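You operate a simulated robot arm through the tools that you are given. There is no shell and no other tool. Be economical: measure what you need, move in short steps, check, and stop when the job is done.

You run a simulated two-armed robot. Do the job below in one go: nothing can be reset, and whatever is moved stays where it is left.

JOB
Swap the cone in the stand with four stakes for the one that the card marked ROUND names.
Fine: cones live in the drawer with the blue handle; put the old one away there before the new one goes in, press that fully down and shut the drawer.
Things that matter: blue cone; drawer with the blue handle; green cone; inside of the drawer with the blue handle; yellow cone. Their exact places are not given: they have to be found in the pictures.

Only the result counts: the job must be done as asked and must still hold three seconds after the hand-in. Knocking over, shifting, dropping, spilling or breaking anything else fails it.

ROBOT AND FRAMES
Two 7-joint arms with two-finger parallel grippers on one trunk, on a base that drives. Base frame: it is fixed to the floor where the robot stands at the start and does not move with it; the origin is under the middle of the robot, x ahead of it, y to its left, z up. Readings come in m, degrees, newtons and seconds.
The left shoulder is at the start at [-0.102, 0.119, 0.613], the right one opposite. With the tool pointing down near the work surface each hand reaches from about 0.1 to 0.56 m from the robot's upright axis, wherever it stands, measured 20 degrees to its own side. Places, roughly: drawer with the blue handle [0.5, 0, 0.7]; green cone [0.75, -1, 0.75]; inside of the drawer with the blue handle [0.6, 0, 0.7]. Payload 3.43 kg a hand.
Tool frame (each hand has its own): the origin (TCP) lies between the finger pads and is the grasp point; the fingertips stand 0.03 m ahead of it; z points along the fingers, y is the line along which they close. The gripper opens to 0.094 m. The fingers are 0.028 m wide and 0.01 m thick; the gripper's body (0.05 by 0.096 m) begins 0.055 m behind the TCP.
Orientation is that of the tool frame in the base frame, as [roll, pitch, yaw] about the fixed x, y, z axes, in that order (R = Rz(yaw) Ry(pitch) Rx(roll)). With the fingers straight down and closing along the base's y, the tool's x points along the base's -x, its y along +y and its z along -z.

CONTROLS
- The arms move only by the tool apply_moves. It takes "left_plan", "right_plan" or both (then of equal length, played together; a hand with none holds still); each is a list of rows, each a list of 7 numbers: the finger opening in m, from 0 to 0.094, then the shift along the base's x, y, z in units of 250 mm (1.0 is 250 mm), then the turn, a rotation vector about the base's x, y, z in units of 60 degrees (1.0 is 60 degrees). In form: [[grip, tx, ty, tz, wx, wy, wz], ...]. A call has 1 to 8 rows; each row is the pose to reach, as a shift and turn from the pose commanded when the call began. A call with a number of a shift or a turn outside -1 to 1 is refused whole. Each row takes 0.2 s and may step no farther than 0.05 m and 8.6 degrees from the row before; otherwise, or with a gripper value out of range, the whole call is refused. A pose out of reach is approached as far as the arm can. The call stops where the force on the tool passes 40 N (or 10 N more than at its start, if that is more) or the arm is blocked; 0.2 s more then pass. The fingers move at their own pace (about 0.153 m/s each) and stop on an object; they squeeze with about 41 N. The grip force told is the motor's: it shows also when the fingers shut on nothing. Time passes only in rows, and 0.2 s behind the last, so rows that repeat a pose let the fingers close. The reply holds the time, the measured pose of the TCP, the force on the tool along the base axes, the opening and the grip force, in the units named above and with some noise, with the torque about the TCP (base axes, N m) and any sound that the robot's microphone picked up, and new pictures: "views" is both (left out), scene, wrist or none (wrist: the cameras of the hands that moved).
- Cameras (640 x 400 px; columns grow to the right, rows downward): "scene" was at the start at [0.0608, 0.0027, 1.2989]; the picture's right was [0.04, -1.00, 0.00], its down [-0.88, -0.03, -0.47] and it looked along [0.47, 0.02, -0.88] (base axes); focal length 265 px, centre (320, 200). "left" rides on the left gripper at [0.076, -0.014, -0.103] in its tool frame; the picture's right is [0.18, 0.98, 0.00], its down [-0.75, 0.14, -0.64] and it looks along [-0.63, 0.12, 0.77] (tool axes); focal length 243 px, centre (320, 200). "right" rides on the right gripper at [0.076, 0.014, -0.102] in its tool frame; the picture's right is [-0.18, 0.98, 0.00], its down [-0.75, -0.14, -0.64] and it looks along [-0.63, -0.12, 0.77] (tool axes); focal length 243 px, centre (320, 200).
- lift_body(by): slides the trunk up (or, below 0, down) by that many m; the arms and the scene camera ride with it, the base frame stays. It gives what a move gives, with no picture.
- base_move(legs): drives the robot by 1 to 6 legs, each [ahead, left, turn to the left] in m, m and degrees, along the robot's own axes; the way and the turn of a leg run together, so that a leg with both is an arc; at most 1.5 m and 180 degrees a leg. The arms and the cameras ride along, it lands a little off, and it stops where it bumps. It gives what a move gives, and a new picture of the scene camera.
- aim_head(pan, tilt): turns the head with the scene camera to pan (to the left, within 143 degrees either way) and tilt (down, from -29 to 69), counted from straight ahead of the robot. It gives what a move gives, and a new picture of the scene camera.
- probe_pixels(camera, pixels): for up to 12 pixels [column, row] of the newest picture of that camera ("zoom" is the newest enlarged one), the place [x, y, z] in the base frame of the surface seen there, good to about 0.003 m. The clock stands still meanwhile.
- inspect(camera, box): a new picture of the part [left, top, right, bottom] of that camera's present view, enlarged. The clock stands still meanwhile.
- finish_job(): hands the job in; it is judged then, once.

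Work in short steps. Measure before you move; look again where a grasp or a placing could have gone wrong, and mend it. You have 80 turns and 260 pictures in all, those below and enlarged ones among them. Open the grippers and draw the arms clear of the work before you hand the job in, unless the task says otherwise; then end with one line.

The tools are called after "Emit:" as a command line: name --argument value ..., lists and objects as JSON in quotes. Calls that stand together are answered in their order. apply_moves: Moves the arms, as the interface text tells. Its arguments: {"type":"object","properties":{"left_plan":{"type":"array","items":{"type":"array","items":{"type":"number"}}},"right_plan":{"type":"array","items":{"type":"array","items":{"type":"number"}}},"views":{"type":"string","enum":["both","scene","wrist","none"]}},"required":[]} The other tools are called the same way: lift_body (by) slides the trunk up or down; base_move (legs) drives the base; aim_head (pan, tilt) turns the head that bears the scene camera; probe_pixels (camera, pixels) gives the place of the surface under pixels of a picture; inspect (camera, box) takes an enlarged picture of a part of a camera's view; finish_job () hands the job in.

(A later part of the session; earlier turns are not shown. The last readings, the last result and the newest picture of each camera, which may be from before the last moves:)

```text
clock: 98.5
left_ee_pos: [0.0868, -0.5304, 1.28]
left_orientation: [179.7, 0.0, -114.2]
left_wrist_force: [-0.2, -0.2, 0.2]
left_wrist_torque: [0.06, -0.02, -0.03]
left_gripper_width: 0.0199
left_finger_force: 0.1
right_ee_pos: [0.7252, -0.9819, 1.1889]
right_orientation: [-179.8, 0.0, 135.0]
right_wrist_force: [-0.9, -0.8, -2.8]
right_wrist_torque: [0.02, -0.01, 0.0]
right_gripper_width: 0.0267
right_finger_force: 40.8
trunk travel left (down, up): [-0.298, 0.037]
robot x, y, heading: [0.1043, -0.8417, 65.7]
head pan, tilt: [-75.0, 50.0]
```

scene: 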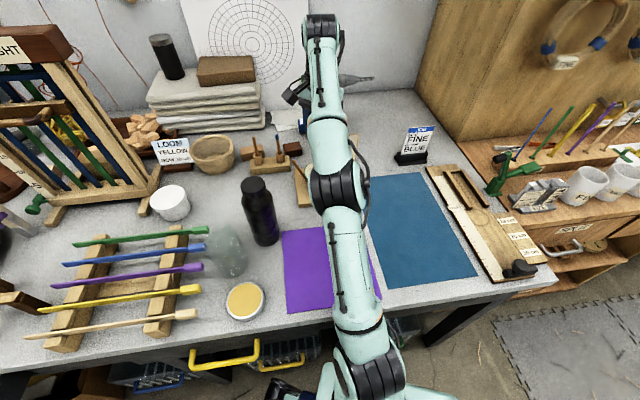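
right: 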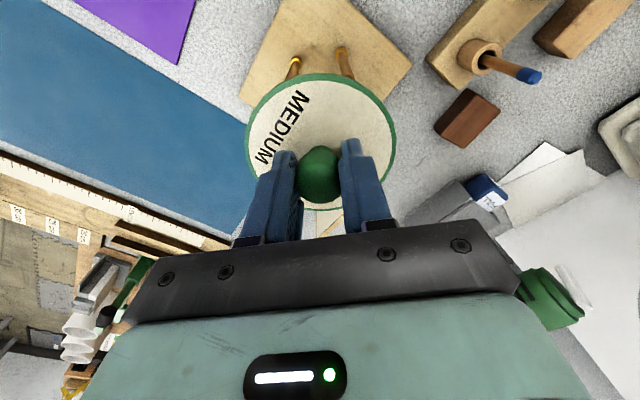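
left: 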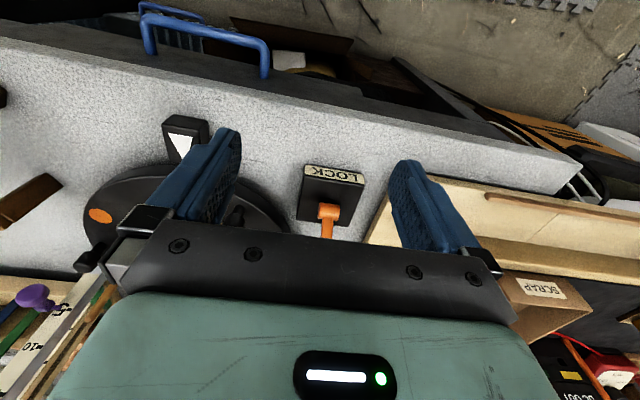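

Green cone is out, hanging at z 1.19. I draw the hand back and drive (same heading) back and then over to the open drawer.

Emit:
apply_moves --right_plan '[[0.0, -0.12, 0, 0, 0, 0, 0], [0.0, -0.26, 0, 0, 0, 0, 0], [0.0, -0.4, 0, 0, 0, 0, 0], [0.0, -0.54, 0, 0, 0, 0, 0], [0.0, -0.68, 0, 0, 0, 0, 0], [0.0, -0.8, 0, 0, 0, 0, 0]]' --views "none"

Emit:
base_move --legs '[[-0.226, 0.495, 0]]'

Emit:
base_move --legs '[[0.9, 0.411, 0]]'

Emit:
aim_head --pan -65 --tilt 50

```text
clock: 99.9
left_ee_pos: [0.0853, -0.5294, 1.2811]
left_orientation: [179.9, -0.1, -114.4]
left_wrist_force: [0.0, -0.1, -1.2]
left_wrist_torque: [-0.02, 0.0, -0.02]
left_gripper_width: 0.0199
left_finger_force: 0.1
right_ee_pos: [0.5239, -0.9769, 1.1885]
right_orientation: [-179.9, 0.1, 135.0]
right_wrist_force: [-0.7, 0.5, -1.6]
right_wrist_torque: [0.0, 0.0, -0.02]
right_gripper_width: 0.0269
right_finger_force: 41.5
trunk travel left (down, up): [-0.298, 0.037]
robot x, y, heading: [0.1063, -0.8418, 65.4]
head pan, tilt: [-75.0, 50.0]
```

```text
clock: 104.9
left_ee_pos: [-0.4657, -0.5174, 1.2807]
left_orientation: [179.9, 0.0, -114.4]
left_wrist_force: [0.7, -0.5, -0.2]
left_wrist_torque: [-0.01, -0.01, 0.0]
left_gripper_width: 0.0199
left_finger_force: 0.1
right_ee_pos: [-0.0281, -0.9669, 1.1904]
right_orientation: [-179.7, 0.0, 134.9]
right_wrist_force: [0.3, 0.2, -2.8]
right_wrist_torque: [0.0, 0.0, 0.0]
right_gripper_width: 0.0267
right_finger_force: 41.5
trunk travel left (down, up): [-0.298, 0.037]
robot x, y, heading: [-0.4486, -0.8296, 65.3]
head pan, tilt: [-75.0, 50.0]
```

scene: 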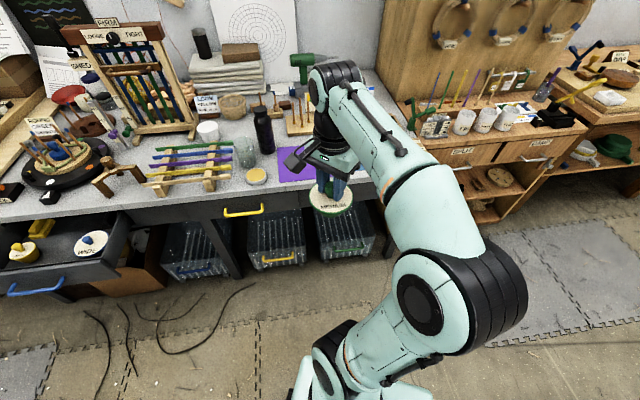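

```text
clock: 110.0
left_ee_pos: [-0.4381, 0.4741, 1.2815]
left_orientation: [179.8, -0.1, -116.2]
left_wrist_force: [1.0, -0.2, 0.7]
left_wrist_torque: [-0.03, 0.01, -0.03]
left_gripper_width: 0.02
left_finger_force: 0.1
right_ee_pos: [-0.0138, 0.0125, 1.1885]
right_orientation: [-179.8, 0.0, 133.2]
right_wrist_force: [-0.9, 1.0, -3.5]
right_wrist_torque: [0.01, 0.0, 0.02]
right_gripper_width: 0.0268
right_finger_force: 41.6
trunk travel left (down, up): [-0.298, 0.037]
robot x, y, heading: [-0.4244, 0.162, 63.5]
head pan, tilt: [-75.0, 50.0]
```

scene: 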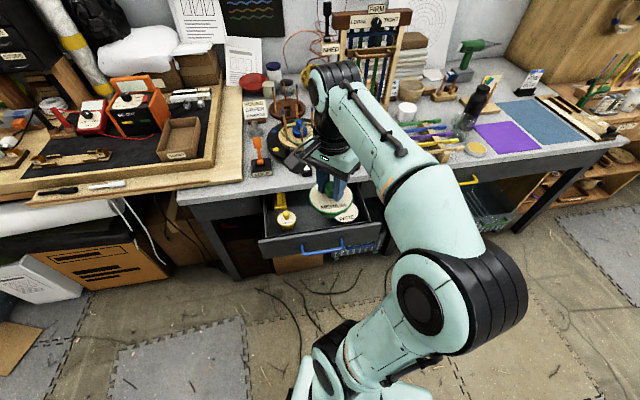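

```text
clock: 110.7
left_ee_pos: [-0.4385, 0.4736, 1.2811]
left_orientation: [179.7, -0.2, -116.2]
left_wrist_force: [0.3, 0.0, -0.6]
left_wrist_torque: [-0.03, 0.0, 0.01]
left_gripper_width: 0.0202
left_finger_force: 0.1
right_ee_pos: [-0.0146, 0.011, 1.1894]
right_orientation: [-179.8, 0.0, 133.1]
right_wrist_force: [0.1, -0.1, -2.3]
right_wrist_torque: [0.01, -0.01, -0.03]
right_gripper_width: 0.0268
right_finger_force: 41.0
trunk travel left (down, up): [-0.298, 0.037]
robot x, y, heading: [-0.4296, 0.1604, 63.5]
head pan, tilt: [-65.0, 50.0]
```

scene: 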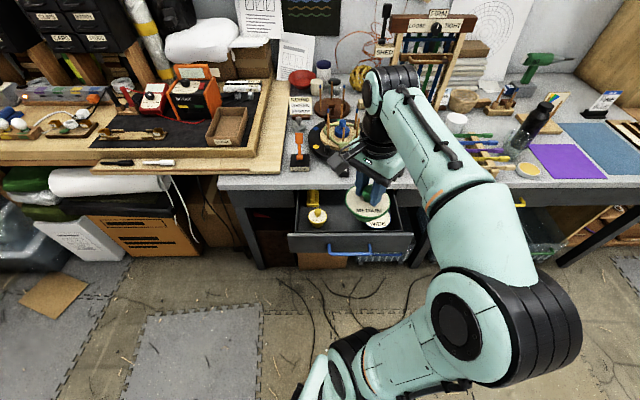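

Position good. I lower the trunk to the bottom and extend the hand over the drawer's free middle at (0.245, 0.006).

Emit:
lift_body --by -0.298

Emit:
apply_moves --right_plan '[[0.0, 0.15, 0, 0, 0, 0, 0], [0.0, 0.3, 0, 0, 0, 0, 0], [0.0, 0.45, -0.01, 0, 0, 0, 0], [0.0, 0.6, -0.02, 0, 0, 0, 0], [0.0, 0.75, -0.02, 0, 0, 0, 0], [0.0, 0.9, -0.02, 0, 0, 0, 0], [0.0, 1.0, -0.02, 0, 0, 0, 0]]' --views "both"

```text
clock: 113.7
left_ee_pos: [-0.4384, 0.4738, 0.9826]
left_orientation: [179.8, -0.1, -116.2]
left_wrist_force: [-0.4, 0.2, 0.3]
left_wrist_torque: [0.0, -0.02, -0.01]
left_gripper_width: 0.0199
left_finger_force: 0.0
right_ee_pos: [-0.0143, 0.0108, 0.8903]
right_orientation: [-179.8, 0.0, 133.0]
right_wrist_force: [-0.4, 0.1, -2.9]
right_wrist_torque: [0.0, -0.04, -0.02]
right_gripper_width: 0.0268
right_finger_force: 41.4
trunk travel left (down, up): [0.0, 0.335]
robot x, y, heading: [-0.4271, 0.1634, 63.6]
head pan, tilt: [-65.0, 50.0]
```

```text
clock: 115.3
left_ee_pos: [-0.4379, 0.4735, 0.9834]
left_orientation: [179.8, -0.1, -116.2]
left_wrist_force: [0.3, -0.1, -0.6]
left_wrist_torque: [0.0, -0.03, 0.04]
left_gripper_width: 0.02
left_finger_force: 0.1
right_ee_pos: [0.1976, 0.0057, 0.8881]
right_orientation: [-179.7, -0.1, 133.1]
right_wrist_force: [0.2, -0.3, -2.6]
right_wrist_torque: [0.01, 0.02, -0.04]
right_gripper_width: 0.0268
right_finger_force: 40.9
right hand out of reach, approached as far as the arm can: row 6, 7
trunk travel left (down, up): [0.0, 0.335]
robot x, y, heading: [-0.43, 0.1633, 63.7]
head pan, tilt: [-65.0, 50.0]
```

scene: 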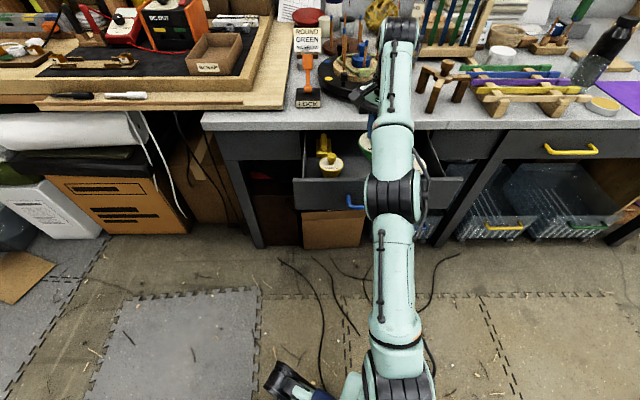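
right: 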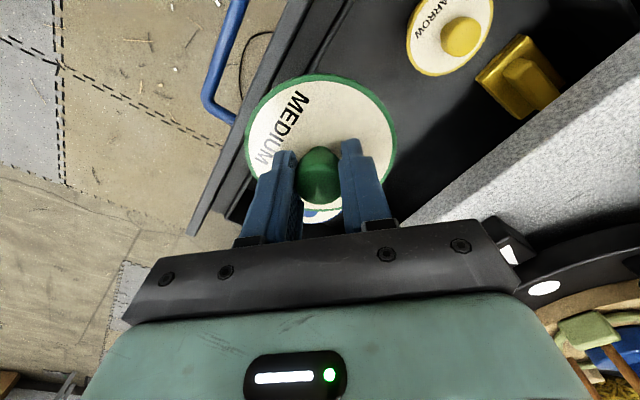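

At stretch limit x 0.198 while high. Lowering gives more reach, so I go forward and down to (0.245, 0.006, 0.83).

Emit:
apply_moves --right_plan '[[0.0, 0.05, 0, -0.06, 0, 0, 0], [0.0, 0.12, 0, -0.12, 0, 0, 0], [0.0, 0.19, 0, -0.18, 0, 0, 0], [0.0, 0.19, 0, -0.24, 0, 0, 0], [0.0, 0.19, 0, -0.24, 0, 0, 0]]' --views "wrist"

```text
clock: 116.5
left_ee_pos: [-0.4372, 0.4742, 0.9842]
left_orientation: [179.8, 0.0, -116.2]
left_wrist_force: [-0.5, -0.5, -0.5]
left_wrist_torque: [0.01, -0.02, -0.05]
left_gripper_width: 0.0202
left_finger_force: 0.0
right_ee_pos: [0.2401, 0.006, 0.83]
right_orientation: [-179.8, 0.0, 133.0]
right_wrist_force: [0.9, -0.1, -2.5]
right_wrist_torque: [-0.02, 0.01, 0.0]
right_gripper_width: 0.0266
right_finger_force: 41.0
right hand out of reach, approached as far as the arm can: row 2, 3, 4, 5
trunk travel left (down, up): [0.0, 0.335]
robot x, y, heading: [-0.4275, 0.1594, 63.9]
head pan, tilt: [-65.0, 50.0]
```

right: 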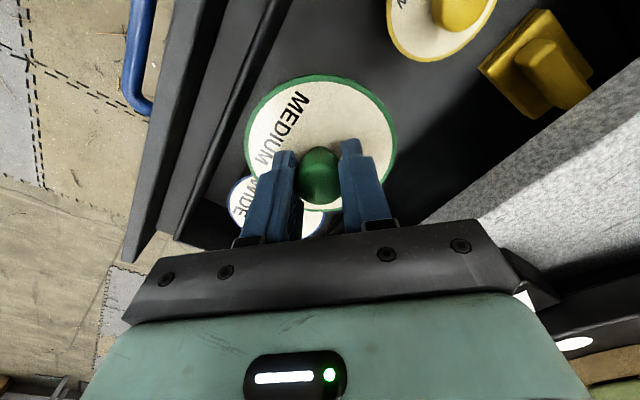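

Good over the free spot. I descend to z≈0.765 and check.

Emit:
apply_moves --right_plan '[[0.0, 0, 0, -0.06, 0, 0, 0], [0.0, 0, 0, -0.12, 0, 0, 0], [0.0, 0, 0, -0.18, 0, 0, 0], [0.0, 0, 0, -0.24, 0, 0, 0], [0.0, 0, 0, -0.26, 0, 0, 0], [0.0, 0, 0, -0.26, 0, 0, 0]]' --views "both"

```text
clock: 117.9
left_ee_pos: [-0.4393, 0.4734, 0.9827]
left_orientation: [179.8, -0.1, -116.2]
left_wrist_force: [0.3, 0.0, -0.3]
left_wrist_torque: [0.03, 0.0, 0.01]
left_gripper_width: 0.02
left_finger_force: 0.1
right_ee_pos: [0.2375, 0.0071, 0.768]
right_orientation: [-179.8, 0.0, 133.1]
right_wrist_force: [0.3, -0.8, -2.1]
right_wrist_torque: [0.01, -0.01, -0.01]
right_gripper_width: 0.0264
right_finger_force: 40.6
trunk travel left (down, up): [0.0, 0.335]
robot x, y, heading: [-0.4304, 0.1634, 63.6]
head pan, tilt: [-65.0, 50.0]
```

scene: 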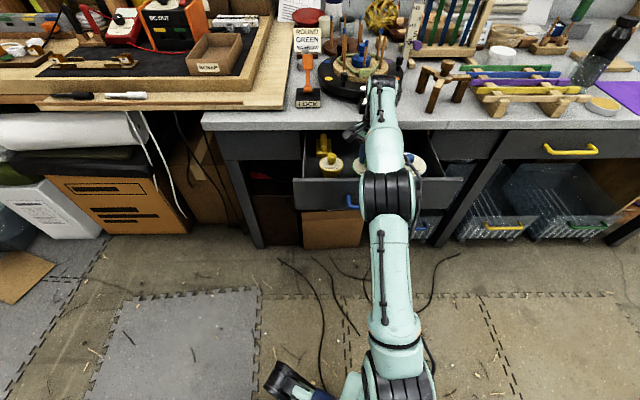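
right: 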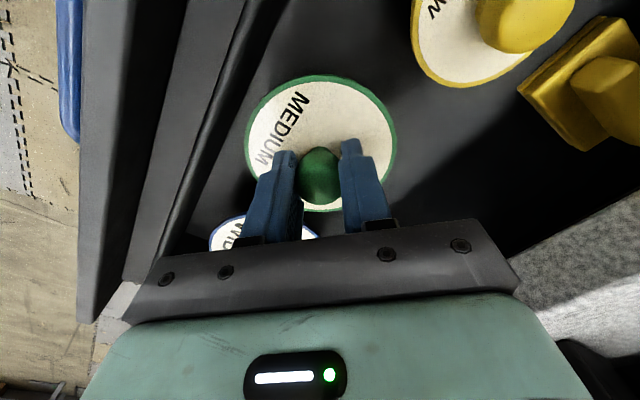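

I feel for the drawer floor in ~3 mm steps.

Emit:
apply_moves --right_plan '[[0.0, 0, 0, -0.012, 0, 0, 0], [0.0, 0, 0, -0.024, 0, 0, 0], [0.0, 0, 0, -0.036, 0, 0, 0], [0.0, 0, 0, -0.048, 0, 0, 0], [0.0, 0, 0, -0.048, 0, 0, 0]]' --views "none"

```text
clock: 119.1
left_ee_pos: [-0.4381, 0.4747, 0.9835]
left_orientation: [179.7, -0.1, -116.2]
left_wrist_force: [-0.3, -0.4, 0.3]
left_wrist_torque: [0.0, -0.04, 0.02]
left_gripper_width: 0.0201
left_finger_force: 0.0
right_ee_pos: [0.2379, 0.007, 0.7555]
right_orientation: [-179.8, 0.0, 133.1]
right_wrist_force: [-0.2, -0.1, -2.7]
right_wrist_torque: [0.01, 0.02, -0.02]
right_gripper_width: 0.0268
right_finger_force: 41.1
trunk travel left (down, up): [0.0, 0.335]
robot x, y, heading: [-0.4304, 0.164, 63.8]
head pan, tilt: [-65.0, 50.0]
```

Still free at 0.7555; I continue down.

Emit:
apply_moves --right_plan '[[0.0, 0, 0, -0.008, 0, 0, 0], [0.0, 0, 0, -0.016, 0, 0, 0], [0.0, 0, 0, -0.024, 0, 0, 0], [0.0, 0, 0, -0.032, 0, 0, 0], [0.0, 0, 0, -0.032, 0, 0, 0]]' --views "wrist"

```text
clock: 120.3
left_ee_pos: [-0.4414, 0.4744, 0.983]
left_orientation: [-180.0, -0.1, -116.2]
left_wrist_force: [-0.5, 0.6, 0.2]
left_wrist_torque: [-0.01, 0.04, -0.01]
left_gripper_width: 0.0199
left_finger_force: 0.0
right_ee_pos: [0.2377, 0.0067, 0.7525]
right_orientation: [179.7, 0.4, 133.0]
right_wrist_force: [-1.3, -1.9, 39.4]
right_wrist_torque: [0.45, 0.44, 0.02]
right_gripper_width: 0.027
right_finger_force: 40.8
trunk travel left (down, up): [0.0, 0.335]
robot x, y, heading: [-0.432, 0.1639, 63.7]
head pan, tilt: [-65.0, 50.0]
```

right: 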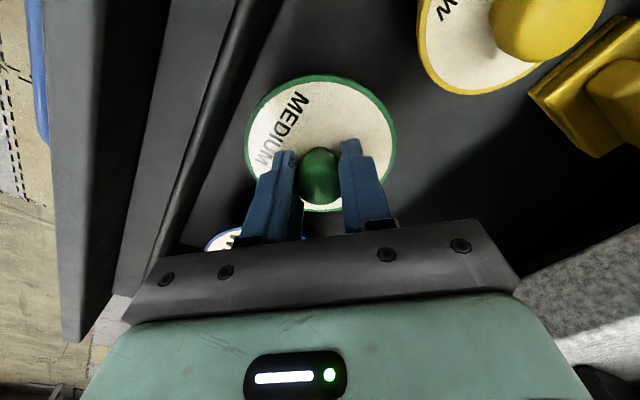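

Floor contact (39 N). I ease off, open, and rise.

Emit:
apply_moves --right_plan '[[0.0, 0, 0, 0.016, 0, 0, 0], [0.0, 0, 0, 0.016, 0, 0, 0], [0.06, 0, 0, 0.016, 0, 0, 0], [0.06, 0, 0, 0.016, 0, 0, 0], [0.06, 0, 0, 0.08, 0, 0, 0], [0.06, 0, 0, 0.16, 0, 0, 0], [0.06, 0, 0, 0.26, 0, 0, 0], [0.06, 0, 0, 0.36, 0, 0, 0]]' --views "wrist"

```text
clock: 122.1
left_ee_pos: [-0.437, 0.4739, 0.9835]
left_orientation: [179.8, -0.1, -116.3]
left_wrist_force: [0.2, -0.4, 0.3]
left_wrist_torque: [-0.02, 0.01, -0.02]
left_gripper_width: 0.0203
left_finger_force: 0.0
right_ee_pos: [0.2343, 0.0082, 0.8389]
right_orientation: [-179.7, -0.1, 133.0]
right_wrist_force: [-1.5, -0.3, 0.6]
right_wrist_torque: [0.01, -0.02, 0.01]
right_gripper_width: 0.0601
right_finger_force: 0.0
right hand out of reach, approached as far as the arm can: row 8
trunk travel left (down, up): [0.0, 0.335]
robot x, y, heading: [-0.4295, 0.1579, 63.9]
head pan, tilt: [-65.0, 50.0]
```

right: 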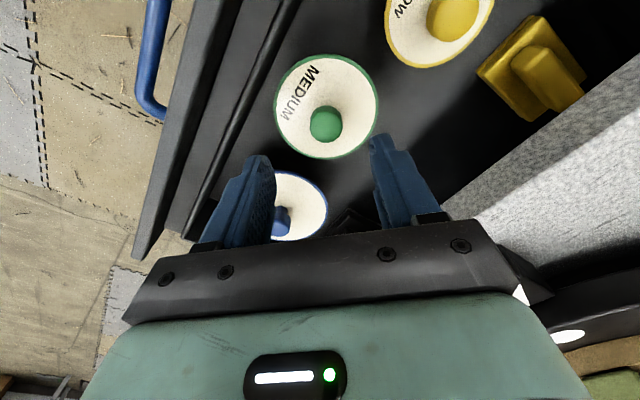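

Green stands upright in the drawer. I measure the yellow knob from this view and re-check the others.

Emit:
probe_pixels --camera "right" --pixels '[[450, 14], [415, 45], [326, 120], [545, 60]]'

Emit:
apply_moves --right_plan '[[0.06, -0.02, 0.12, 0, 0, 0, 0], [0.06, -0.02, 0.26, 0, 0, 0, 0], [0.06, -0.02, 0.4, 0, 0, 0, 0]]' --views "wrist"

```text
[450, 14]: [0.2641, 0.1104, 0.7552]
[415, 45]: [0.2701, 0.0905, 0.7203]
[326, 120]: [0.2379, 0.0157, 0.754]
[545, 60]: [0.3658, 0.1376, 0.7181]
```

```text
clock: 122.9
left_ee_pos: [-0.4382, 0.4744, 0.9831]
left_orientation: [179.8, -0.1, -116.3]
left_wrist_force: [0.1, -0.6, -0.1]
left_wrist_torque: [-0.03, 0.02, 0.01]
left_gripper_width: 0.0199
left_finger_force: 0.1
right_ee_pos: [0.2282, 0.1107, 0.8389]
right_orientation: [-179.8, 0.0, 133.1]
right_wrist_force: [0.4, 0.1, 0.5]
right_wrist_torque: [-0.01, -0.02, 0.01]
right_gripper_width: 0.06
right_finger_force: 0.1
trunk travel left (down, up): [0.0, 0.335]
robot x, y, heading: [-0.4288, 0.1603, 63.5]
head pan, tilt: [-65.0, 50.0]
```

right: 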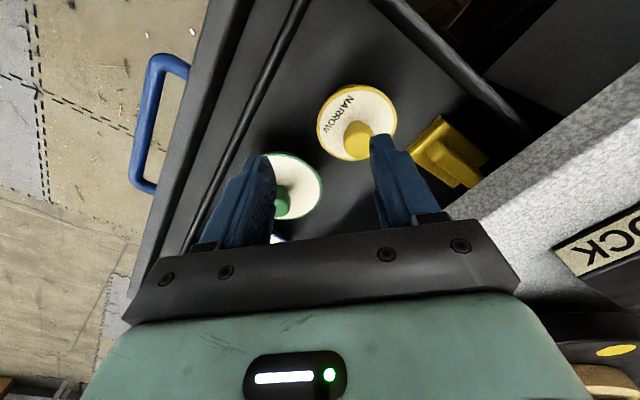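

I probe the yellow knob again in this closer view.

Emit:
probe_pixels --camera "right" --pixels '[[350, 135], [360, 130], [368, 126], [358, 145], [318, 125], [355, 85], [345, 158]]'

```text
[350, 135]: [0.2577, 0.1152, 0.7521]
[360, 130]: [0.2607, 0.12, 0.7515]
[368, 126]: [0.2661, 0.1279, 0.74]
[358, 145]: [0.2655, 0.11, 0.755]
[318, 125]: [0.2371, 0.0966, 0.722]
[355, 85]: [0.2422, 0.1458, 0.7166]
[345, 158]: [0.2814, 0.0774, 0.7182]
```

Yellow knob centre ≈ (0.262,0.114). I centre over it, descend to z≈0.754 and grip.

Emit:
apply_moves --right_plan '[[0.06, 0.07, 0.006, -0.03, 0, 0, 0], [0.06, 0.136, 0.012, -0.08, 0, 0, 0], [0.06, 0.136, 0.012, -0.18, 0, 0, 0], [0.06, 0.136, 0.012, -0.26, 0, 0, 0], [0.06, 0.136, 0.012, -0.32, 0, 0, 0], [0.06, 0.136, 0.012, -0.34, 0, 0, 0], [0.06, 0.136, 0.012, -0.34, 0, 0, 0]]' --views "wrist"

```text
clock: 124.5
left_ee_pos: [-0.4369, 0.4745, 0.9837]
left_orientation: [179.8, -0.1, -116.1]
left_wrist_force: [0.4, 0.5, 0.5]
left_wrist_torque: [-0.03, 0.01, 0.02]
left_gripper_width: 0.02
left_finger_force: 0.0
right_ee_pos: [0.2614, 0.1106, 0.7543]
right_orientation: [-179.8, 0.0, 133.2]
right_wrist_force: [-0.4, 0.1, 0.2]
right_wrist_torque: [0.03, 0.02, 0.0]
right_gripper_width: 0.06
right_finger_force: 0.1
right hand out of reach, approached as far as the arm can: row 1, 2, 3
trunk travel left (down, up): [0.0, 0.335]
robot x, y, heading: [-0.4331, 0.1629, 63.6]
head pan, tilt: [-65.0, 50.0]
```

right: 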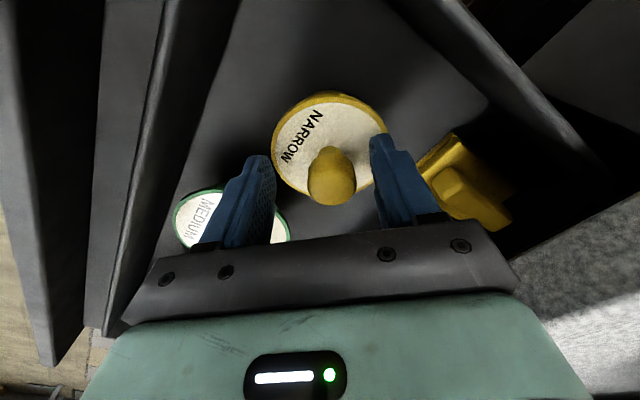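

Knob at (332,175) is nearly centred; a small 5 mm correction and close.

Emit:
apply_moves --right_plan '[[0.06, 0.015, 0.014, 0, 0, 0, 0], [0.06, 0.015, 0.014, 0, 0, 0, 0], [0.0, 0.015, 0.014, 0, 0, 0, 0], [0.0, 0.015, 0.014, 0, 0, 0, 0], [0.0, 0.015, 0.014, 0, 0, 0, 0]]' --views "none"

Emit:
apply_moves --right_plan '[[0.0, 0, 0, 0.06, 0, 0, 0], [0.0, -0.02, 0, 0.14, 0, 0, 0], [0.0, -0.06, 0, 0.24, 0, 0, 0], [0.0, -0.14, 0, 0.34, 0, 0, 0], [0.0, -0.22, 0, 0.44, 0, 0, 0], [0.0, -0.32, 0, 0.54, 0, 0, 0]]' --views "both"

```text
clock: 125.7
left_ee_pos: [-0.4392, 0.4732, 0.9837]
left_orientation: [179.9, -0.1, -116.2]
left_wrist_force: [0.4, 0.4, -0.2]
left_wrist_torque: [0.01, 0.04, 0.0]
left_gripper_width: 0.0203
left_finger_force: 0.0
right_ee_pos: [0.2649, 0.1126, 0.7546]
right_orientation: [-179.8, 0.0, 133.1]
right_wrist_force: [-0.6, 1.6, 0.9]
right_wrist_torque: [-0.01, 0.02, -0.01]
right_gripper_width: 0.0271
right_finger_force: 40.8
trunk travel left (down, up): [0.0, 0.335]
robot x, y, heading: [-0.4288, 0.1599, 63.8]
head pan, tilt: [-65.0, 50.0]
```

```text
clock: 127.1
left_ee_pos: [-0.4379, 0.4733, 0.9828]
left_orientation: [179.8, -0.1, -116.3]
left_wrist_force: [0.1, 0.1, -0.2]
left_wrist_torque: [0.04, 0.01, 0.02]
left_gripper_width: 0.02
left_finger_force: 0.0
right_ee_pos: [0.186, 0.1105, 0.8918]
right_orientation: [-179.8, 0.0, 133.1]
right_wrist_force: [0.0, -0.7, -2.2]
right_wrist_torque: [0.0, -0.02, 0.01]
right_gripper_width: 0.0269
right_finger_force: 40.6
right hand out of reach, approached as far as the arm can: row 2, 3
trunk travel left (down, up): [0.0, 0.335]
robot x, y, heading: [-0.4285, 0.1574, 63.6]
head pan, tilt: [-65.0, 50.0]
```

scene: 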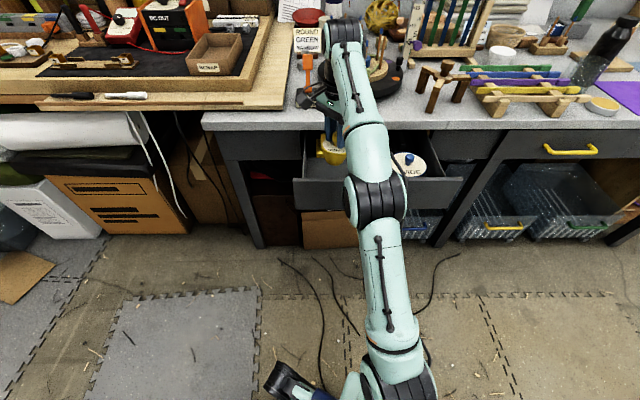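
right: 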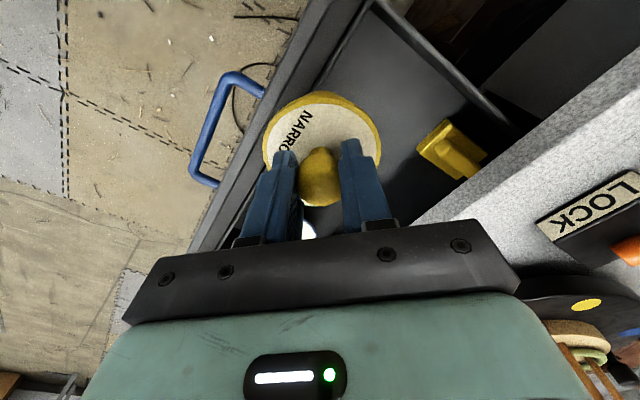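

Yellow is held. I raise the trunk and drive back to the stand: sideways first, then check before going in.

Emit:
lift_body --by 0.298

Emit:
base_move --legs '[[-0.896, -0.445, 0]]'

```text
clock: 130.1
left_ee_pos: [-0.4386, 0.4745, 1.2813]
left_orientation: [179.8, -0.2, -116.1]
left_wrist_force: [-0.5, -0.7, 0.3]
left_wrist_torque: [0.02, -0.03, 0.02]
left_gripper_width: 0.0201
left_finger_force: 0.0
right_ee_pos: [0.1856, 0.1138, 1.1865]
right_orientation: [-179.8, 0.0, 133.2]
right_wrist_force: [0.4, -0.3, -2.4]
right_wrist_torque: [0.01, 0.0, -0.01]
right_gripper_width: 0.027
right_finger_force: 40.4
trunk travel left (down, up): [-0.298, 0.037]
robot x, y, heading: [-0.4309, 0.1639, 63.6]
head pan, tilt: [-65.0, 50.0]
```

```text
clock: 135.4
left_ee_pos: [-0.4612, -0.5442, 1.2821]
left_orientation: [179.7, -0.1, -116.4]
left_wrist_force: [-0.2, -0.2, -0.2]
left_wrist_torque: [0.02, -0.01, -0.03]
left_gripper_width: 0.0203
left_finger_force: 0.1
right_ee_pos: [0.1603, -0.9076, 1.188]
right_orientation: [-179.8, 0.0, 132.9]
right_wrist_force: [0.4, 0.1, -2.4]
right_wrist_torque: [-0.02, -0.01, -0.02]
right_gripper_width: 0.0271
right_finger_force: 41.3
trunk travel left (down, up): [-0.298, 0.037]
robot x, y, heading: [-0.4551, -0.8543, 63.3]
head pan, tilt: [-65.0, 50.0]
```

scene: 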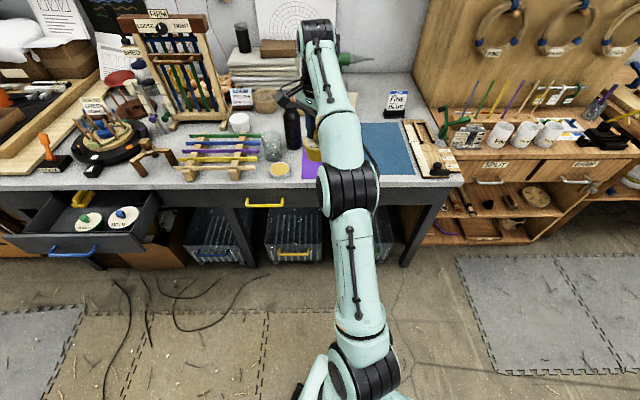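

Now I drive in toward the table along world +x.

Emit:
apply_moves --right_plan '[[0.0, -0.1, -0.1, 0, 0, 0, 0], [0.0, -0.2, -0.2, 0, 0, 0, 0], [0.0, -0.3, -0.28, 0, 0, 0, 0], [0.0, -0.4, -0.28, 0, 0, 0, 0]]' --views "none"

Emit:
base_move --legs '[[0.255, -0.49, 0]]'

```text
clock: 136.4
left_ee_pos: [-0.4623, -0.5448, 1.282]
left_orientation: [179.9, -0.1, -116.5]
left_wrist_force: [0.0, -0.2, 1.0]
left_wrist_torque: [0.02, 0.02, 0.02]
left_gripper_width: 0.0199
left_finger_force: 0.0
right_ee_pos: [0.0592, -0.9782, 1.188]
right_orientation: [-179.9, -0.1, 132.8]
right_wrist_force: [0.6, -0.2, -3.4]
right_wrist_torque: [0.03, -0.02, 0.0]
right_gripper_width: 0.027
right_finger_force: 41.4
trunk travel left (down, up): [-0.298, 0.037]
robot x, y, heading: [-0.4538, -0.8565, 63.3]
head pan, tilt: [-65.0, 50.0]
```

```text
clock: 141.1
left_ee_pos: [0.0755, -0.5392, 1.2817]
left_orientation: [179.7, 0.0, -116.0]
left_wrist_force: [0.3, 0.4, 0.2]
left_wrist_torque: [0.0, 0.01, -0.03]
left_gripper_width: 0.0197
left_finger_force: 0.1
right_ee_pos: [0.6, -0.9679, 1.1893]
right_orientation: [-179.9, 0.0, 133.4]
right_wrist_force: [0.6, 0.3, -3.2]
right_wrist_torque: [-0.03, 0.0, -0.04]
right_gripper_width: 0.0267
right_finger_force: 40.8
trunk travel left (down, up): [-0.298, 0.037]
robot x, y, heading: [0.085, -0.8494, 63.8]
head pan, tilt: [-65.0, 50.0]
```

scene: 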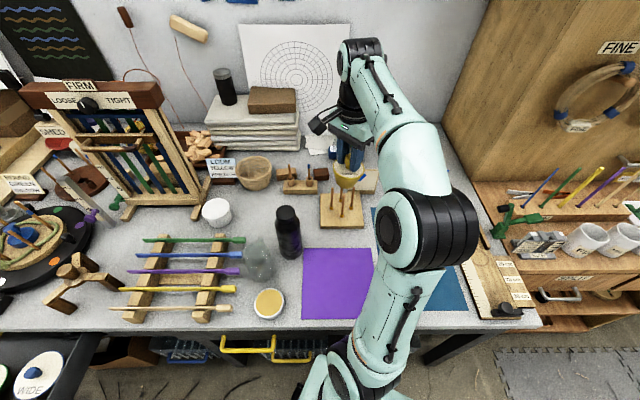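

The empty stand is visible at (340,205). I measure its stake positions and its centre.

Emit:
inspect --camera "scene" --box '[300, 155, 400, 235]'

```text
5.00 times, centred on (350, 195) of scene
```

zoom: 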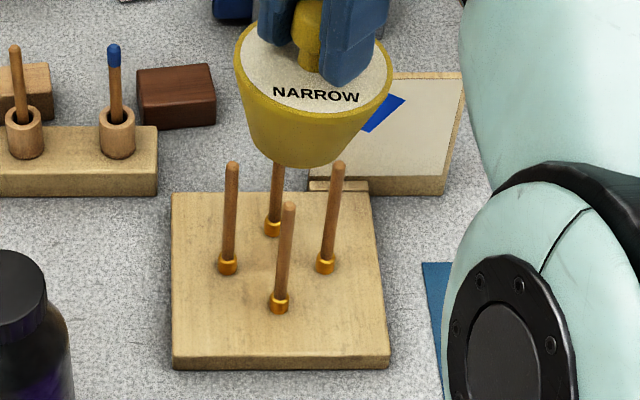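

The stakes stand upright now that the cone is out. I probe their tops and bases.

Emit:
probe_pixels --camera "zoom" --pixels '[[232, 166], [339, 166], [289, 207], [277, 175], [227, 266], [325, 266], [279, 307], [272, 230], [280, 265], [175, 290], [385, 290]]'

```text
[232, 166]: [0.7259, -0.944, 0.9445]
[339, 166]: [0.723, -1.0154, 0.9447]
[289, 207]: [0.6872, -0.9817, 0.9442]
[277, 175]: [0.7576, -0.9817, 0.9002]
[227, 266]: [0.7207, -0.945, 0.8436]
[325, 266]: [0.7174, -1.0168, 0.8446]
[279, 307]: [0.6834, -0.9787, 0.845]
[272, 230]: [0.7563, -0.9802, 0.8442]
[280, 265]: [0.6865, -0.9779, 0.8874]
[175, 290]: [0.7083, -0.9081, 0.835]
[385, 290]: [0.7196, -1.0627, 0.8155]
```

Stake centre is ≈(0.726,-0.980), tops z 0.945. I nudge the base in, lower the trunk, and check the hand height before moving over.

Emit:
base_move --legs '[[0.009, -0.018, 0]]'

Emit:
lift_body --by -0.135

```text
clock: 142.2
left_ee_pos: [0.0972, -0.5389, 1.2819]
left_orientation: [179.7, -0.1, -115.9]
left_wrist_force: [-0.3, 0.7, -0.2]
left_wrist_torque: [-0.02, -0.06, 0.02]
left_gripper_width: 0.0199
left_finger_force: 0.1
right_ee_pos: [0.6219, -0.9686, 1.1877]
right_orientation: [-179.8, 0.0, 133.3]
right_wrist_force: [0.0, -0.1, -2.6]
right_wrist_torque: [-0.01, -0.01, 0.0]
right_gripper_width: 0.0269
right_finger_force: 40.7
trunk travel left (down, up): [-0.298, 0.037]
robot x, y, heading: [0.1011, -0.8512, 63.9]
head pan, tilt: [-65.0, 50.0]
stopped in leg 1: the robot was blocked; the commanded pose is now the measured one
```

scene: 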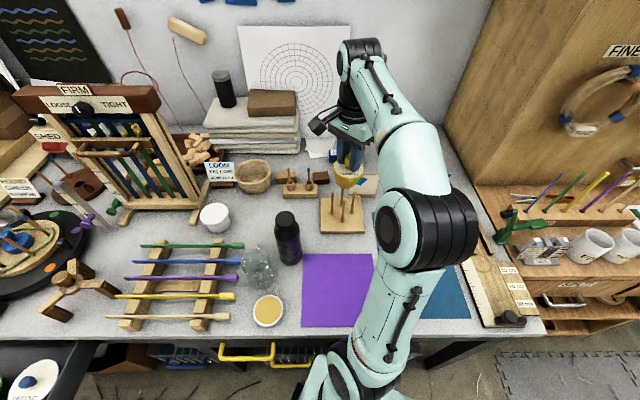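

```text
clock: 143.8
left_ee_pos: [0.096, -0.5377, 1.1464]
left_orientation: [179.9, -0.1, -116.0]
left_wrist_force: [-0.5, 0.0, 0.5]
left_wrist_torque: [0.0, 0.0, -0.02]
left_gripper_width: 0.02
left_finger_force: 0.0
right_ee_pos: [0.6203, -0.9685, 1.0542]
right_orientation: [-179.7, 0.0, 133.2]
right_wrist_force: [-0.3, -0.3, -2.6]
right_wrist_torque: [0.03, -0.01, 0.05]
right_gripper_width: 0.0266
right_finger_force: 41.1
trunk travel left (down, up): [-0.163, 0.172]
robot x, y, heading: [0.1064, -0.8508, 63.8]
head pan, tilt: [-65.0, 50.0]
```

Hand at z 1.054 (cone bottom ≈0.969, above stake tops). I move over (0.727,-0.980).

Emit:
apply_moves --right_plan '[[0.0, 0.11, -0.012, 0, 0, 0, 0.01], [0.0, 0.22, -0.024, 0, 0, 0, 0.02], [0.0, 0.33, -0.036, 0, 0, 0, 0.03], [0.0, 0.427, -0.046, 0, 0, 0, 0.03], [0.0, 0.427, -0.046, 0, 0, 0, 0.03]]' --views "both"

```text
clock: 145.0
left_ee_pos: [0.0963, -0.538, 1.1462]
left_orientation: [179.8, -0.1, -116.0]
left_wrist_force: [0.0, 0.9, 0.0]
left_wrist_torque: [0.03, -0.02, 0.01]
left_gripper_width: 0.0201
left_finger_force: 0.1
right_ee_pos: [0.7214, -0.9766, 1.052]
right_orientation: [-179.1, 0.2, 135.8]
right_wrist_force: [-0.3, -0.6, -1.6]
right_wrist_torque: [0.01, 0.0, -0.02]
right_gripper_width: 0.027
right_finger_force: 40.8
right hand out of reach, approached as far as the arm can: row 4
trunk travel left (down, up): [-0.163, 0.172]
robot x, y, heading: [0.103, -0.8536, 63.8]
head pan, tilt: [-65.0, 50.0]
```

scene: 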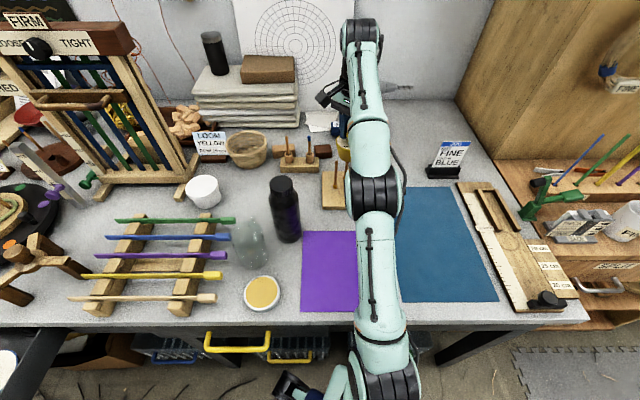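
right: 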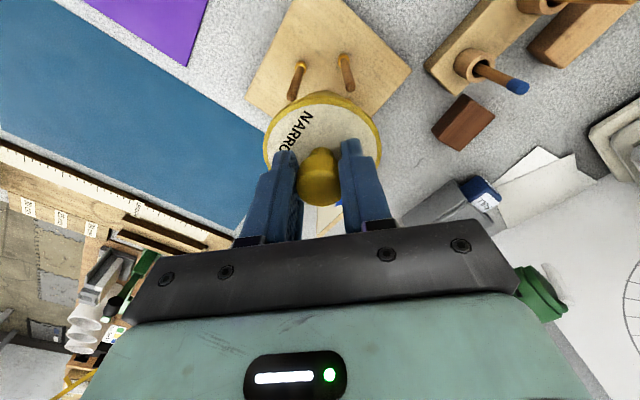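

Slight correction of 6 mm in x and 3 mm in y while descending to z≈0.97, where the cone tip enters between the stakes.

Emit:
apply_moves --right_plan '[[0.0, 0.01, -0.007, -0.04, 0, 0, 0], [0.0, 0.022, -0.014, -0.08, 0, 0, 0], [0.0, 0.022, -0.014, -0.14, 0, 0, 0], [0.0, 0.022, -0.014, -0.2, 0, 0, 0], [0.0, 0.022, -0.014, -0.26, 0, 0, 0], [0.0, 0.022, -0.014, -0.32, 0, 0, 0], [0.0, 0.022, -0.014, -0.32, 0, 0, 0]]' --views "wrist"

```text
clock: 146.6
left_ee_pos: [0.096, -0.5396, 1.1461]
left_orientation: [179.8, -0.1, -116.0]
left_wrist_force: [0.0, 0.7, -0.5]
left_wrist_torque: [0.02, -0.01, -0.03]
left_gripper_width: 0.02
left_finger_force: 0.1
right_ee_pos: [0.733, -0.9843, 0.9737]
right_orientation: [-179.7, 0.1, 135.2]
right_wrist_force: [0.3, -0.6, -2.8]
right_wrist_torque: [0.04, 0.0, 0.02]
right_gripper_width: 0.0269
right_finger_force: 41.1
trunk travel left (down, up): [-0.163, 0.172]
robot x, y, heading: [0.1045, -0.8521, 63.6]
head pan, tilt: [-65.0, 50.0]
```

right: 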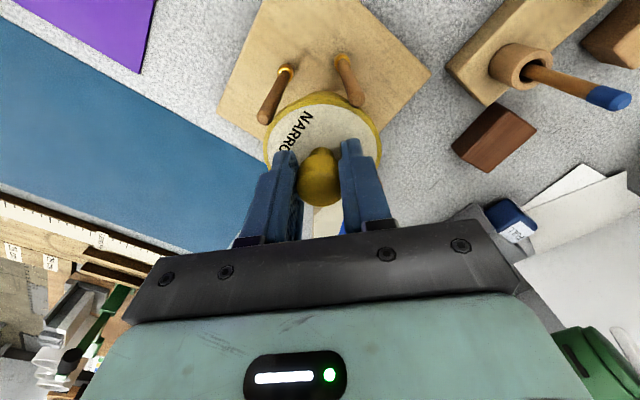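

It's 6 mm off now in the other direction; I correct to (0.727,-0.980) and continue down slowly.

Emit:
apply_moves --right_plan '[[0.0, -0.024, 0.016, 0, 0, 0, 0], [0.0, -0.024, 0.016, -0.04, 0, 0, 0], [0.0, -0.024, 0.016, -0.08, 0, 0, 0], [0.0, -0.024, 0.016, -0.12, 0, 0, 0], [0.0, -0.024, 0.016, -0.16, 0, 0, 0], [0.0, -0.024, 0.016, -0.16, 0, 0, 0]]' --views "both"

```text
clock: 148.0
left_ee_pos: [0.0957, -0.5399, 1.1469]
left_orientation: [179.8, -0.1, -116.0]
left_wrist_force: [0.3, 0.0, -0.5]
left_wrist_torque: [-0.03, -0.01, 0.02]
left_gripper_width: 0.0196
left_finger_force: 0.2
right_ee_pos: [0.7274, -0.979, 0.933]
right_orientation: [-179.6, 0.0, 135.1]
right_wrist_force: [0.1, 0.2, -2.2]
right_wrist_torque: [0.0, 0.03, -0.02]
right_gripper_width: 0.027
right_finger_force: 40.4
trunk travel left (down, up): [-0.163, 0.172]
robot x, y, heading: [0.1063, -0.8514, 63.7]
head pan, tilt: [-65.0, 50.0]
```

scene: 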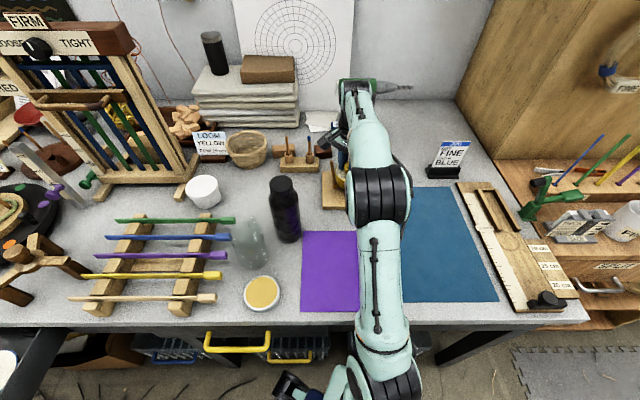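
right: 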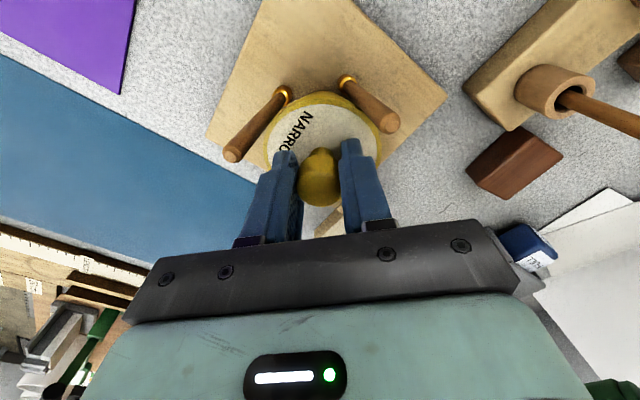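

Well centred between the stakes at z 0.933. I press on down in small steps until firm contact.

Emit:
apply_moves --right_plan '[[0.0, 0, 0, -0.016, 0, 0, 0], [0.0, 0, 0, -0.032, 0, 0, 0], [0.0, 0, 0, -0.044, 0, 0, 0], [0.0, 0, 0, -0.056, 0, 0, 0], [0.0, 0, 0, -0.068, 0, 0, 0], [0.0, 0, 0, -0.08, 0, 0, 0], [0.0, 0, 0, -0.092, 0, 0, 0], [0.0, 0, 0, -0.092, 0, 0, 0]]' --views "wrist"

```text
clock: 149.5
left_ee_pos: [0.0946, -0.5385, 1.1462]
left_orientation: [179.8, -0.1, -116.0]
left_wrist_force: [-0.4, 0.1, -0.2]
left_wrist_torque: [0.02, 0.0, 0.01]
left_gripper_width: 0.02
left_finger_force: 0.2
right_ee_pos: [0.7272, -0.9793, 0.9195]
right_orientation: [179.5, 0.6, 135.0]
right_wrist_force: [-6.5, 1.0, 15.4]
right_wrist_torque: [0.02, 0.51, -0.03]
right_gripper_width: 0.027
right_finger_force: 41.0
trunk travel left (down, up): [-0.163, 0.172]
robot x, y, heading: [0.1028, -0.8496, 63.6]
head pan, tilt: [-65.0, 50.0]
stopped in row 7 (right hand): the force on the tool passed its limit at 46 N (the readings are from after the stop); the commanded pose is now the measured one
```

right: 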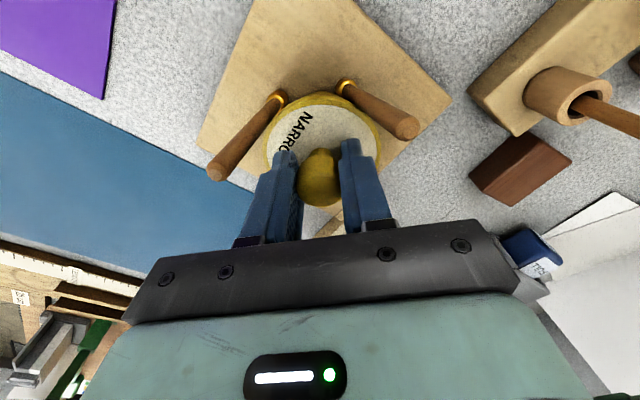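

Bottom is at ≈0.834, matching the base top, so it appears seated. I press once more to confirm it doesn't go lower.

Emit:
apply_moves --right_plan '[[0.0, 0, 0, -0.012, 0, 0, 0], [0.0, 0, 0, -0.024, 0, 0, 0], [0.0, 0, 0, -0.024, 0, 0, 0]]' --views "none"

Emit:
apply_moves --right_plan '[[0.0, 0, 0, 0.008, 0, 0, 0], [0.05, 0, 0, 0.008, 0, 0, 0], [0.05, 0, 0, 0.008, 0, 0, 0], [0.05, 0, 0, 0.06, 0, 0, 0], [0.05, 0, 0, 0.14, 0, 0, 0], [0.05, 0, 0, 0.24, 0, 0, 0], [0.05, 0, 0, 0.36, 0, 0, 0], [0.05, 0, 0, 0.46, 0, 0, 0]]' --views "wrist"

```text
clock: 150.1
left_ee_pos: [0.0954, -0.5388, 1.1462]
left_orientation: [179.8, -0.1, -116.0]
left_wrist_force: [-0.4, -0.6, 0.3]
left_wrist_torque: [0.0, 0.05, -0.02]
left_gripper_width: 0.02
left_finger_force: 0.1
right_ee_pos: [0.7294, -0.9785, 0.9197]
right_orientation: [178.9, 0.9, 135.0]
right_wrist_force: [-6.1, -0.1, 15.9]
right_wrist_torque: [0.11, 0.58, 0.01]
right_gripper_width: 0.0271
right_finger_force: 41.0
trunk travel left (down, up): [-0.163, 0.172]
robot x, y, heading: [0.102, -0.8508, 63.9]
head pan, tilt: [-65.0, 50.0]
stopped in row 2 (right hand): the force on the tool passed its limit at 44 N (the readings are from after the stop); the commanded pose is now the measured one
```

```text
clock: 151.9
left_ee_pos: [0.0958, -0.5389, 1.147]
left_orientation: [179.7, -0.2, -116.0]
left_wrist_force: [0.9, -0.2, -0.5]
left_wrist_torque: [-0.03, -0.01, -0.03]
left_gripper_width: 0.02
left_finger_force: 0.0
right_ee_pos: [0.7306, -0.98, 1.0311]
right_orientation: [179.1, 0.8, 135.0]
right_wrist_force: [0.7, 0.1, -0.7]
right_wrist_torque: [-0.01, -0.02, -0.01]
right_gripper_width: 0.0497
right_finger_force: 0.1
trunk travel left (down, up): [-0.163, 0.172]
robot x, y, heading: [0.1029, -0.8527, 63.9]
head pan, tilt: [-65.0, 50.0]
```

right: 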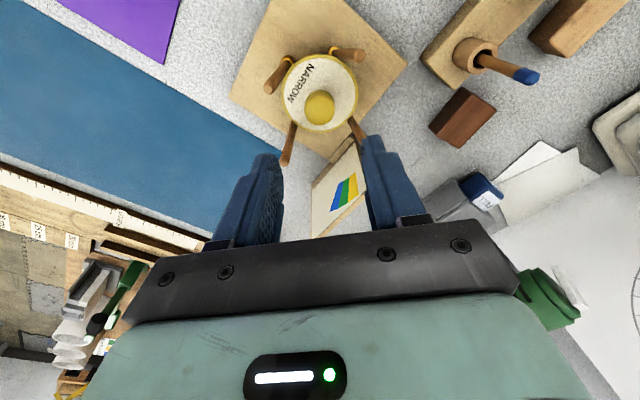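

Yellow sits between flared stakes. I probe the disc for level and depth.

Emit:
probe_pixels --camera "right" --pixels '[[300, 95], [335, 72], [348, 100], [318, 128], [319, 104], [300, 75]]'

```text
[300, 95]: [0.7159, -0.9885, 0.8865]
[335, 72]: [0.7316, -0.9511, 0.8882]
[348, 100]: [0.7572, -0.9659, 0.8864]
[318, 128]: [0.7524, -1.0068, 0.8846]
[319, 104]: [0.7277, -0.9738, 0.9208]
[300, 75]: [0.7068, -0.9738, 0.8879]
```

Disc at ~0.887 (green read 0.884), level. To be certain it's fully down, I press on the knob top with closed fingers.

Emit:
apply_moves --right_plan '[[0.0, -0.008, 0.004, 0, 0, 0, 0], [0.0, -0.008, 0.004, -0.08, 0, 0, 0], [0.0, -0.008, 0.004, -0.18, 0, 0, 0], [0.0, -0.008, 0.004, -0.27, 0, 0, 0], [0.0, -0.008, 0.004, -0.3, 0, 0, 0], [0.0, -0.008, 0.004, -0.33, 0, 0, 0], [0.0, -0.008, 0.004, -0.36, 0, 0, 0], [0.0, -0.008, 0.004, -0.39, 0, 0, 0]]' --views "wrist"

```text
clock: 153.6
left_ee_pos: [0.0942, -0.5387, 1.1461]
left_orientation: [179.8, -0.1, -116.0]
left_wrist_force: [0.3, -0.1, 0.6]
left_wrist_torque: [0.03, 0.03, -0.02]
left_gripper_width: 0.0199
left_finger_force: 0.1
right_ee_pos: [0.7317, -0.979, 0.9479]
right_orientation: [177.9, 1.7, 134.9]
right_wrist_force: [-2.3, 3.0, 15.6]
right_wrist_torque: [0.04, -0.02, 0.02]
right_gripper_width: 0.0
right_finger_force: 32.9
trunk travel left (down, up): [-0.163, 0.172]
robot x, y, heading: [0.1037, -0.853, 63.8]
head pan, tilt: [-65.0, 50.0]
stopped in row 8 (right hand): the force on the tool passed its limit at 47 N (the readings are from after the stop); the commanded pose is now the measured one
```

right: 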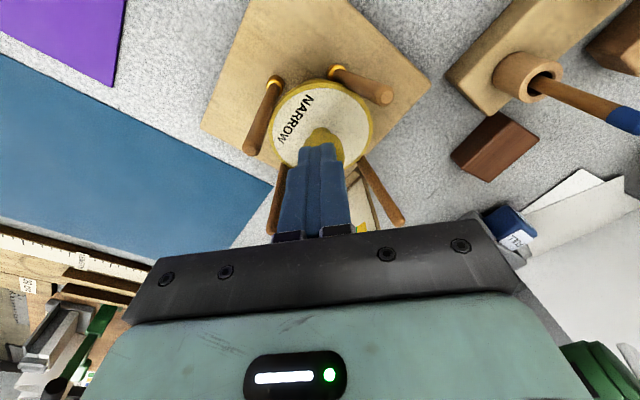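

Knob top firm at 0.918: fully seated. I lift off, raise the trunk and retract.

Emit:
apply_moves --right_plan '[[0.0, 0, 0, 0.06, 0, 0, 0], [0.0, 0, 0, 0.16, 0, 0, 0], [0.0, 0, 0, 0.28, 0, 0, 0], [0.0, 0, 0, 0.38, 0, 0, 0]]' --views "none"

Emit:
lift_body --by 0.14

Emit:
apply_moves --right_plan '[[0.0, -0.12, 0, 0, 0, 0, 0], [0.0, -0.28, 0, 0, 0, 0, 0], [0.0, -0.44, 0, 0, 0, 0, 0], [0.0, -0.6, 0, 0, 0, 0, 0], [0.0, -0.7, 0, 0, 0, 0, 0]]' --views "scene"

Emit:
inspect --camera "scene" --box '[280, 140, 400, 240]'

```text
clock: 154.6
left_ee_pos: [0.0949, -0.5391, 1.1469]
left_orientation: [179.8, 0.0, -116.0]
left_wrist_force: [0.5, -0.3, -0.6]
left_wrist_torque: [0.01, -0.01, -0.01]
left_gripper_width: 0.0199
left_finger_force: 0.0
right_ee_pos: [0.7311, -0.9815, 1.0406]
right_orientation: [178.3, 1.5, 134.9]
right_wrist_force: [-0.1, 1.1, 0.4]
right_wrist_torque: [0.04, -0.04, -0.04]
right_gripper_width: 0.0
right_finger_force: 33.1
trunk travel left (down, up): [-0.163, 0.172]
robot x, y, heading: [0.104, -0.8501, 63.7]
head pan, tilt: [-65.0, 50.0]
```

```text
clock: 156.3
left_ee_pos: [0.096, -0.5393, 1.2861]
left_orientation: [179.8, -0.1, -115.9]
left_wrist_force: [-0.3, 0.7, -0.1]
left_wrist_torque: [0.04, -0.04, 0.01]
left_gripper_width: 0.0197
left_finger_force: 0.1
right_ee_pos: [0.7305, -0.9803, 1.1804]
right_orientation: [178.3, 1.5, 134.9]
right_wrist_force: [-0.7, 0.0, 0.2]
right_wrist_torque: [0.03, -0.02, 0.02]
right_gripper_width: 0.0
right_finger_force: 33.0
trunk travel left (down, up): [-0.303, 0.032]
robot x, y, heading: [0.1008, -0.8541, 63.7]
head pan, tilt: [-65.0, 50.0]
```

```text
clock: 157.5
left_ee_pos: [0.0956, -0.5394, 1.2866]
left_orientation: [179.8, -0.1, -116.1]
left_wrist_force: [0.2, 1.0, 0.9]
left_wrist_torque: [0.01, -0.03, -0.01]
left_gripper_width: 0.0199
left_finger_force: 0.1
right_ee_pos: [0.5537, -0.9814, 1.1802]
right_orientation: [178.3, 1.5, 134.9]
right_wrist_force: [-0.1, -0.6, 0.5]
right_wrist_torque: [0.01, -0.03, -0.01]
right_gripper_width: 0.0
right_finger_force: 32.8
trunk travel left (down, up): [-0.303, 0.032]
robot x, y, heading: [0.1051, -0.853, 63.7]
head pan, tilt: [-65.0, 50.0]
```

scene: 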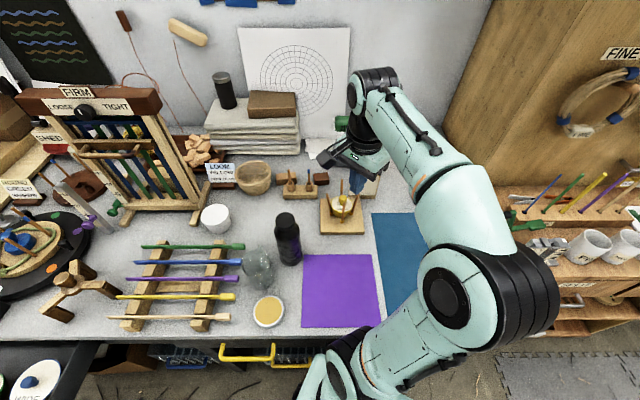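

```text
4.00 times, centred on (340, 190) of scene
```

zoom: 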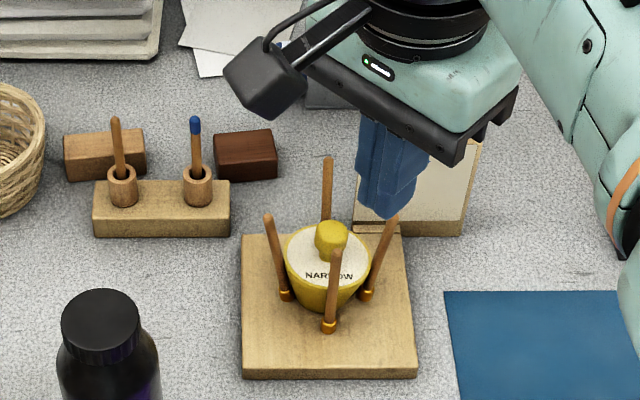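

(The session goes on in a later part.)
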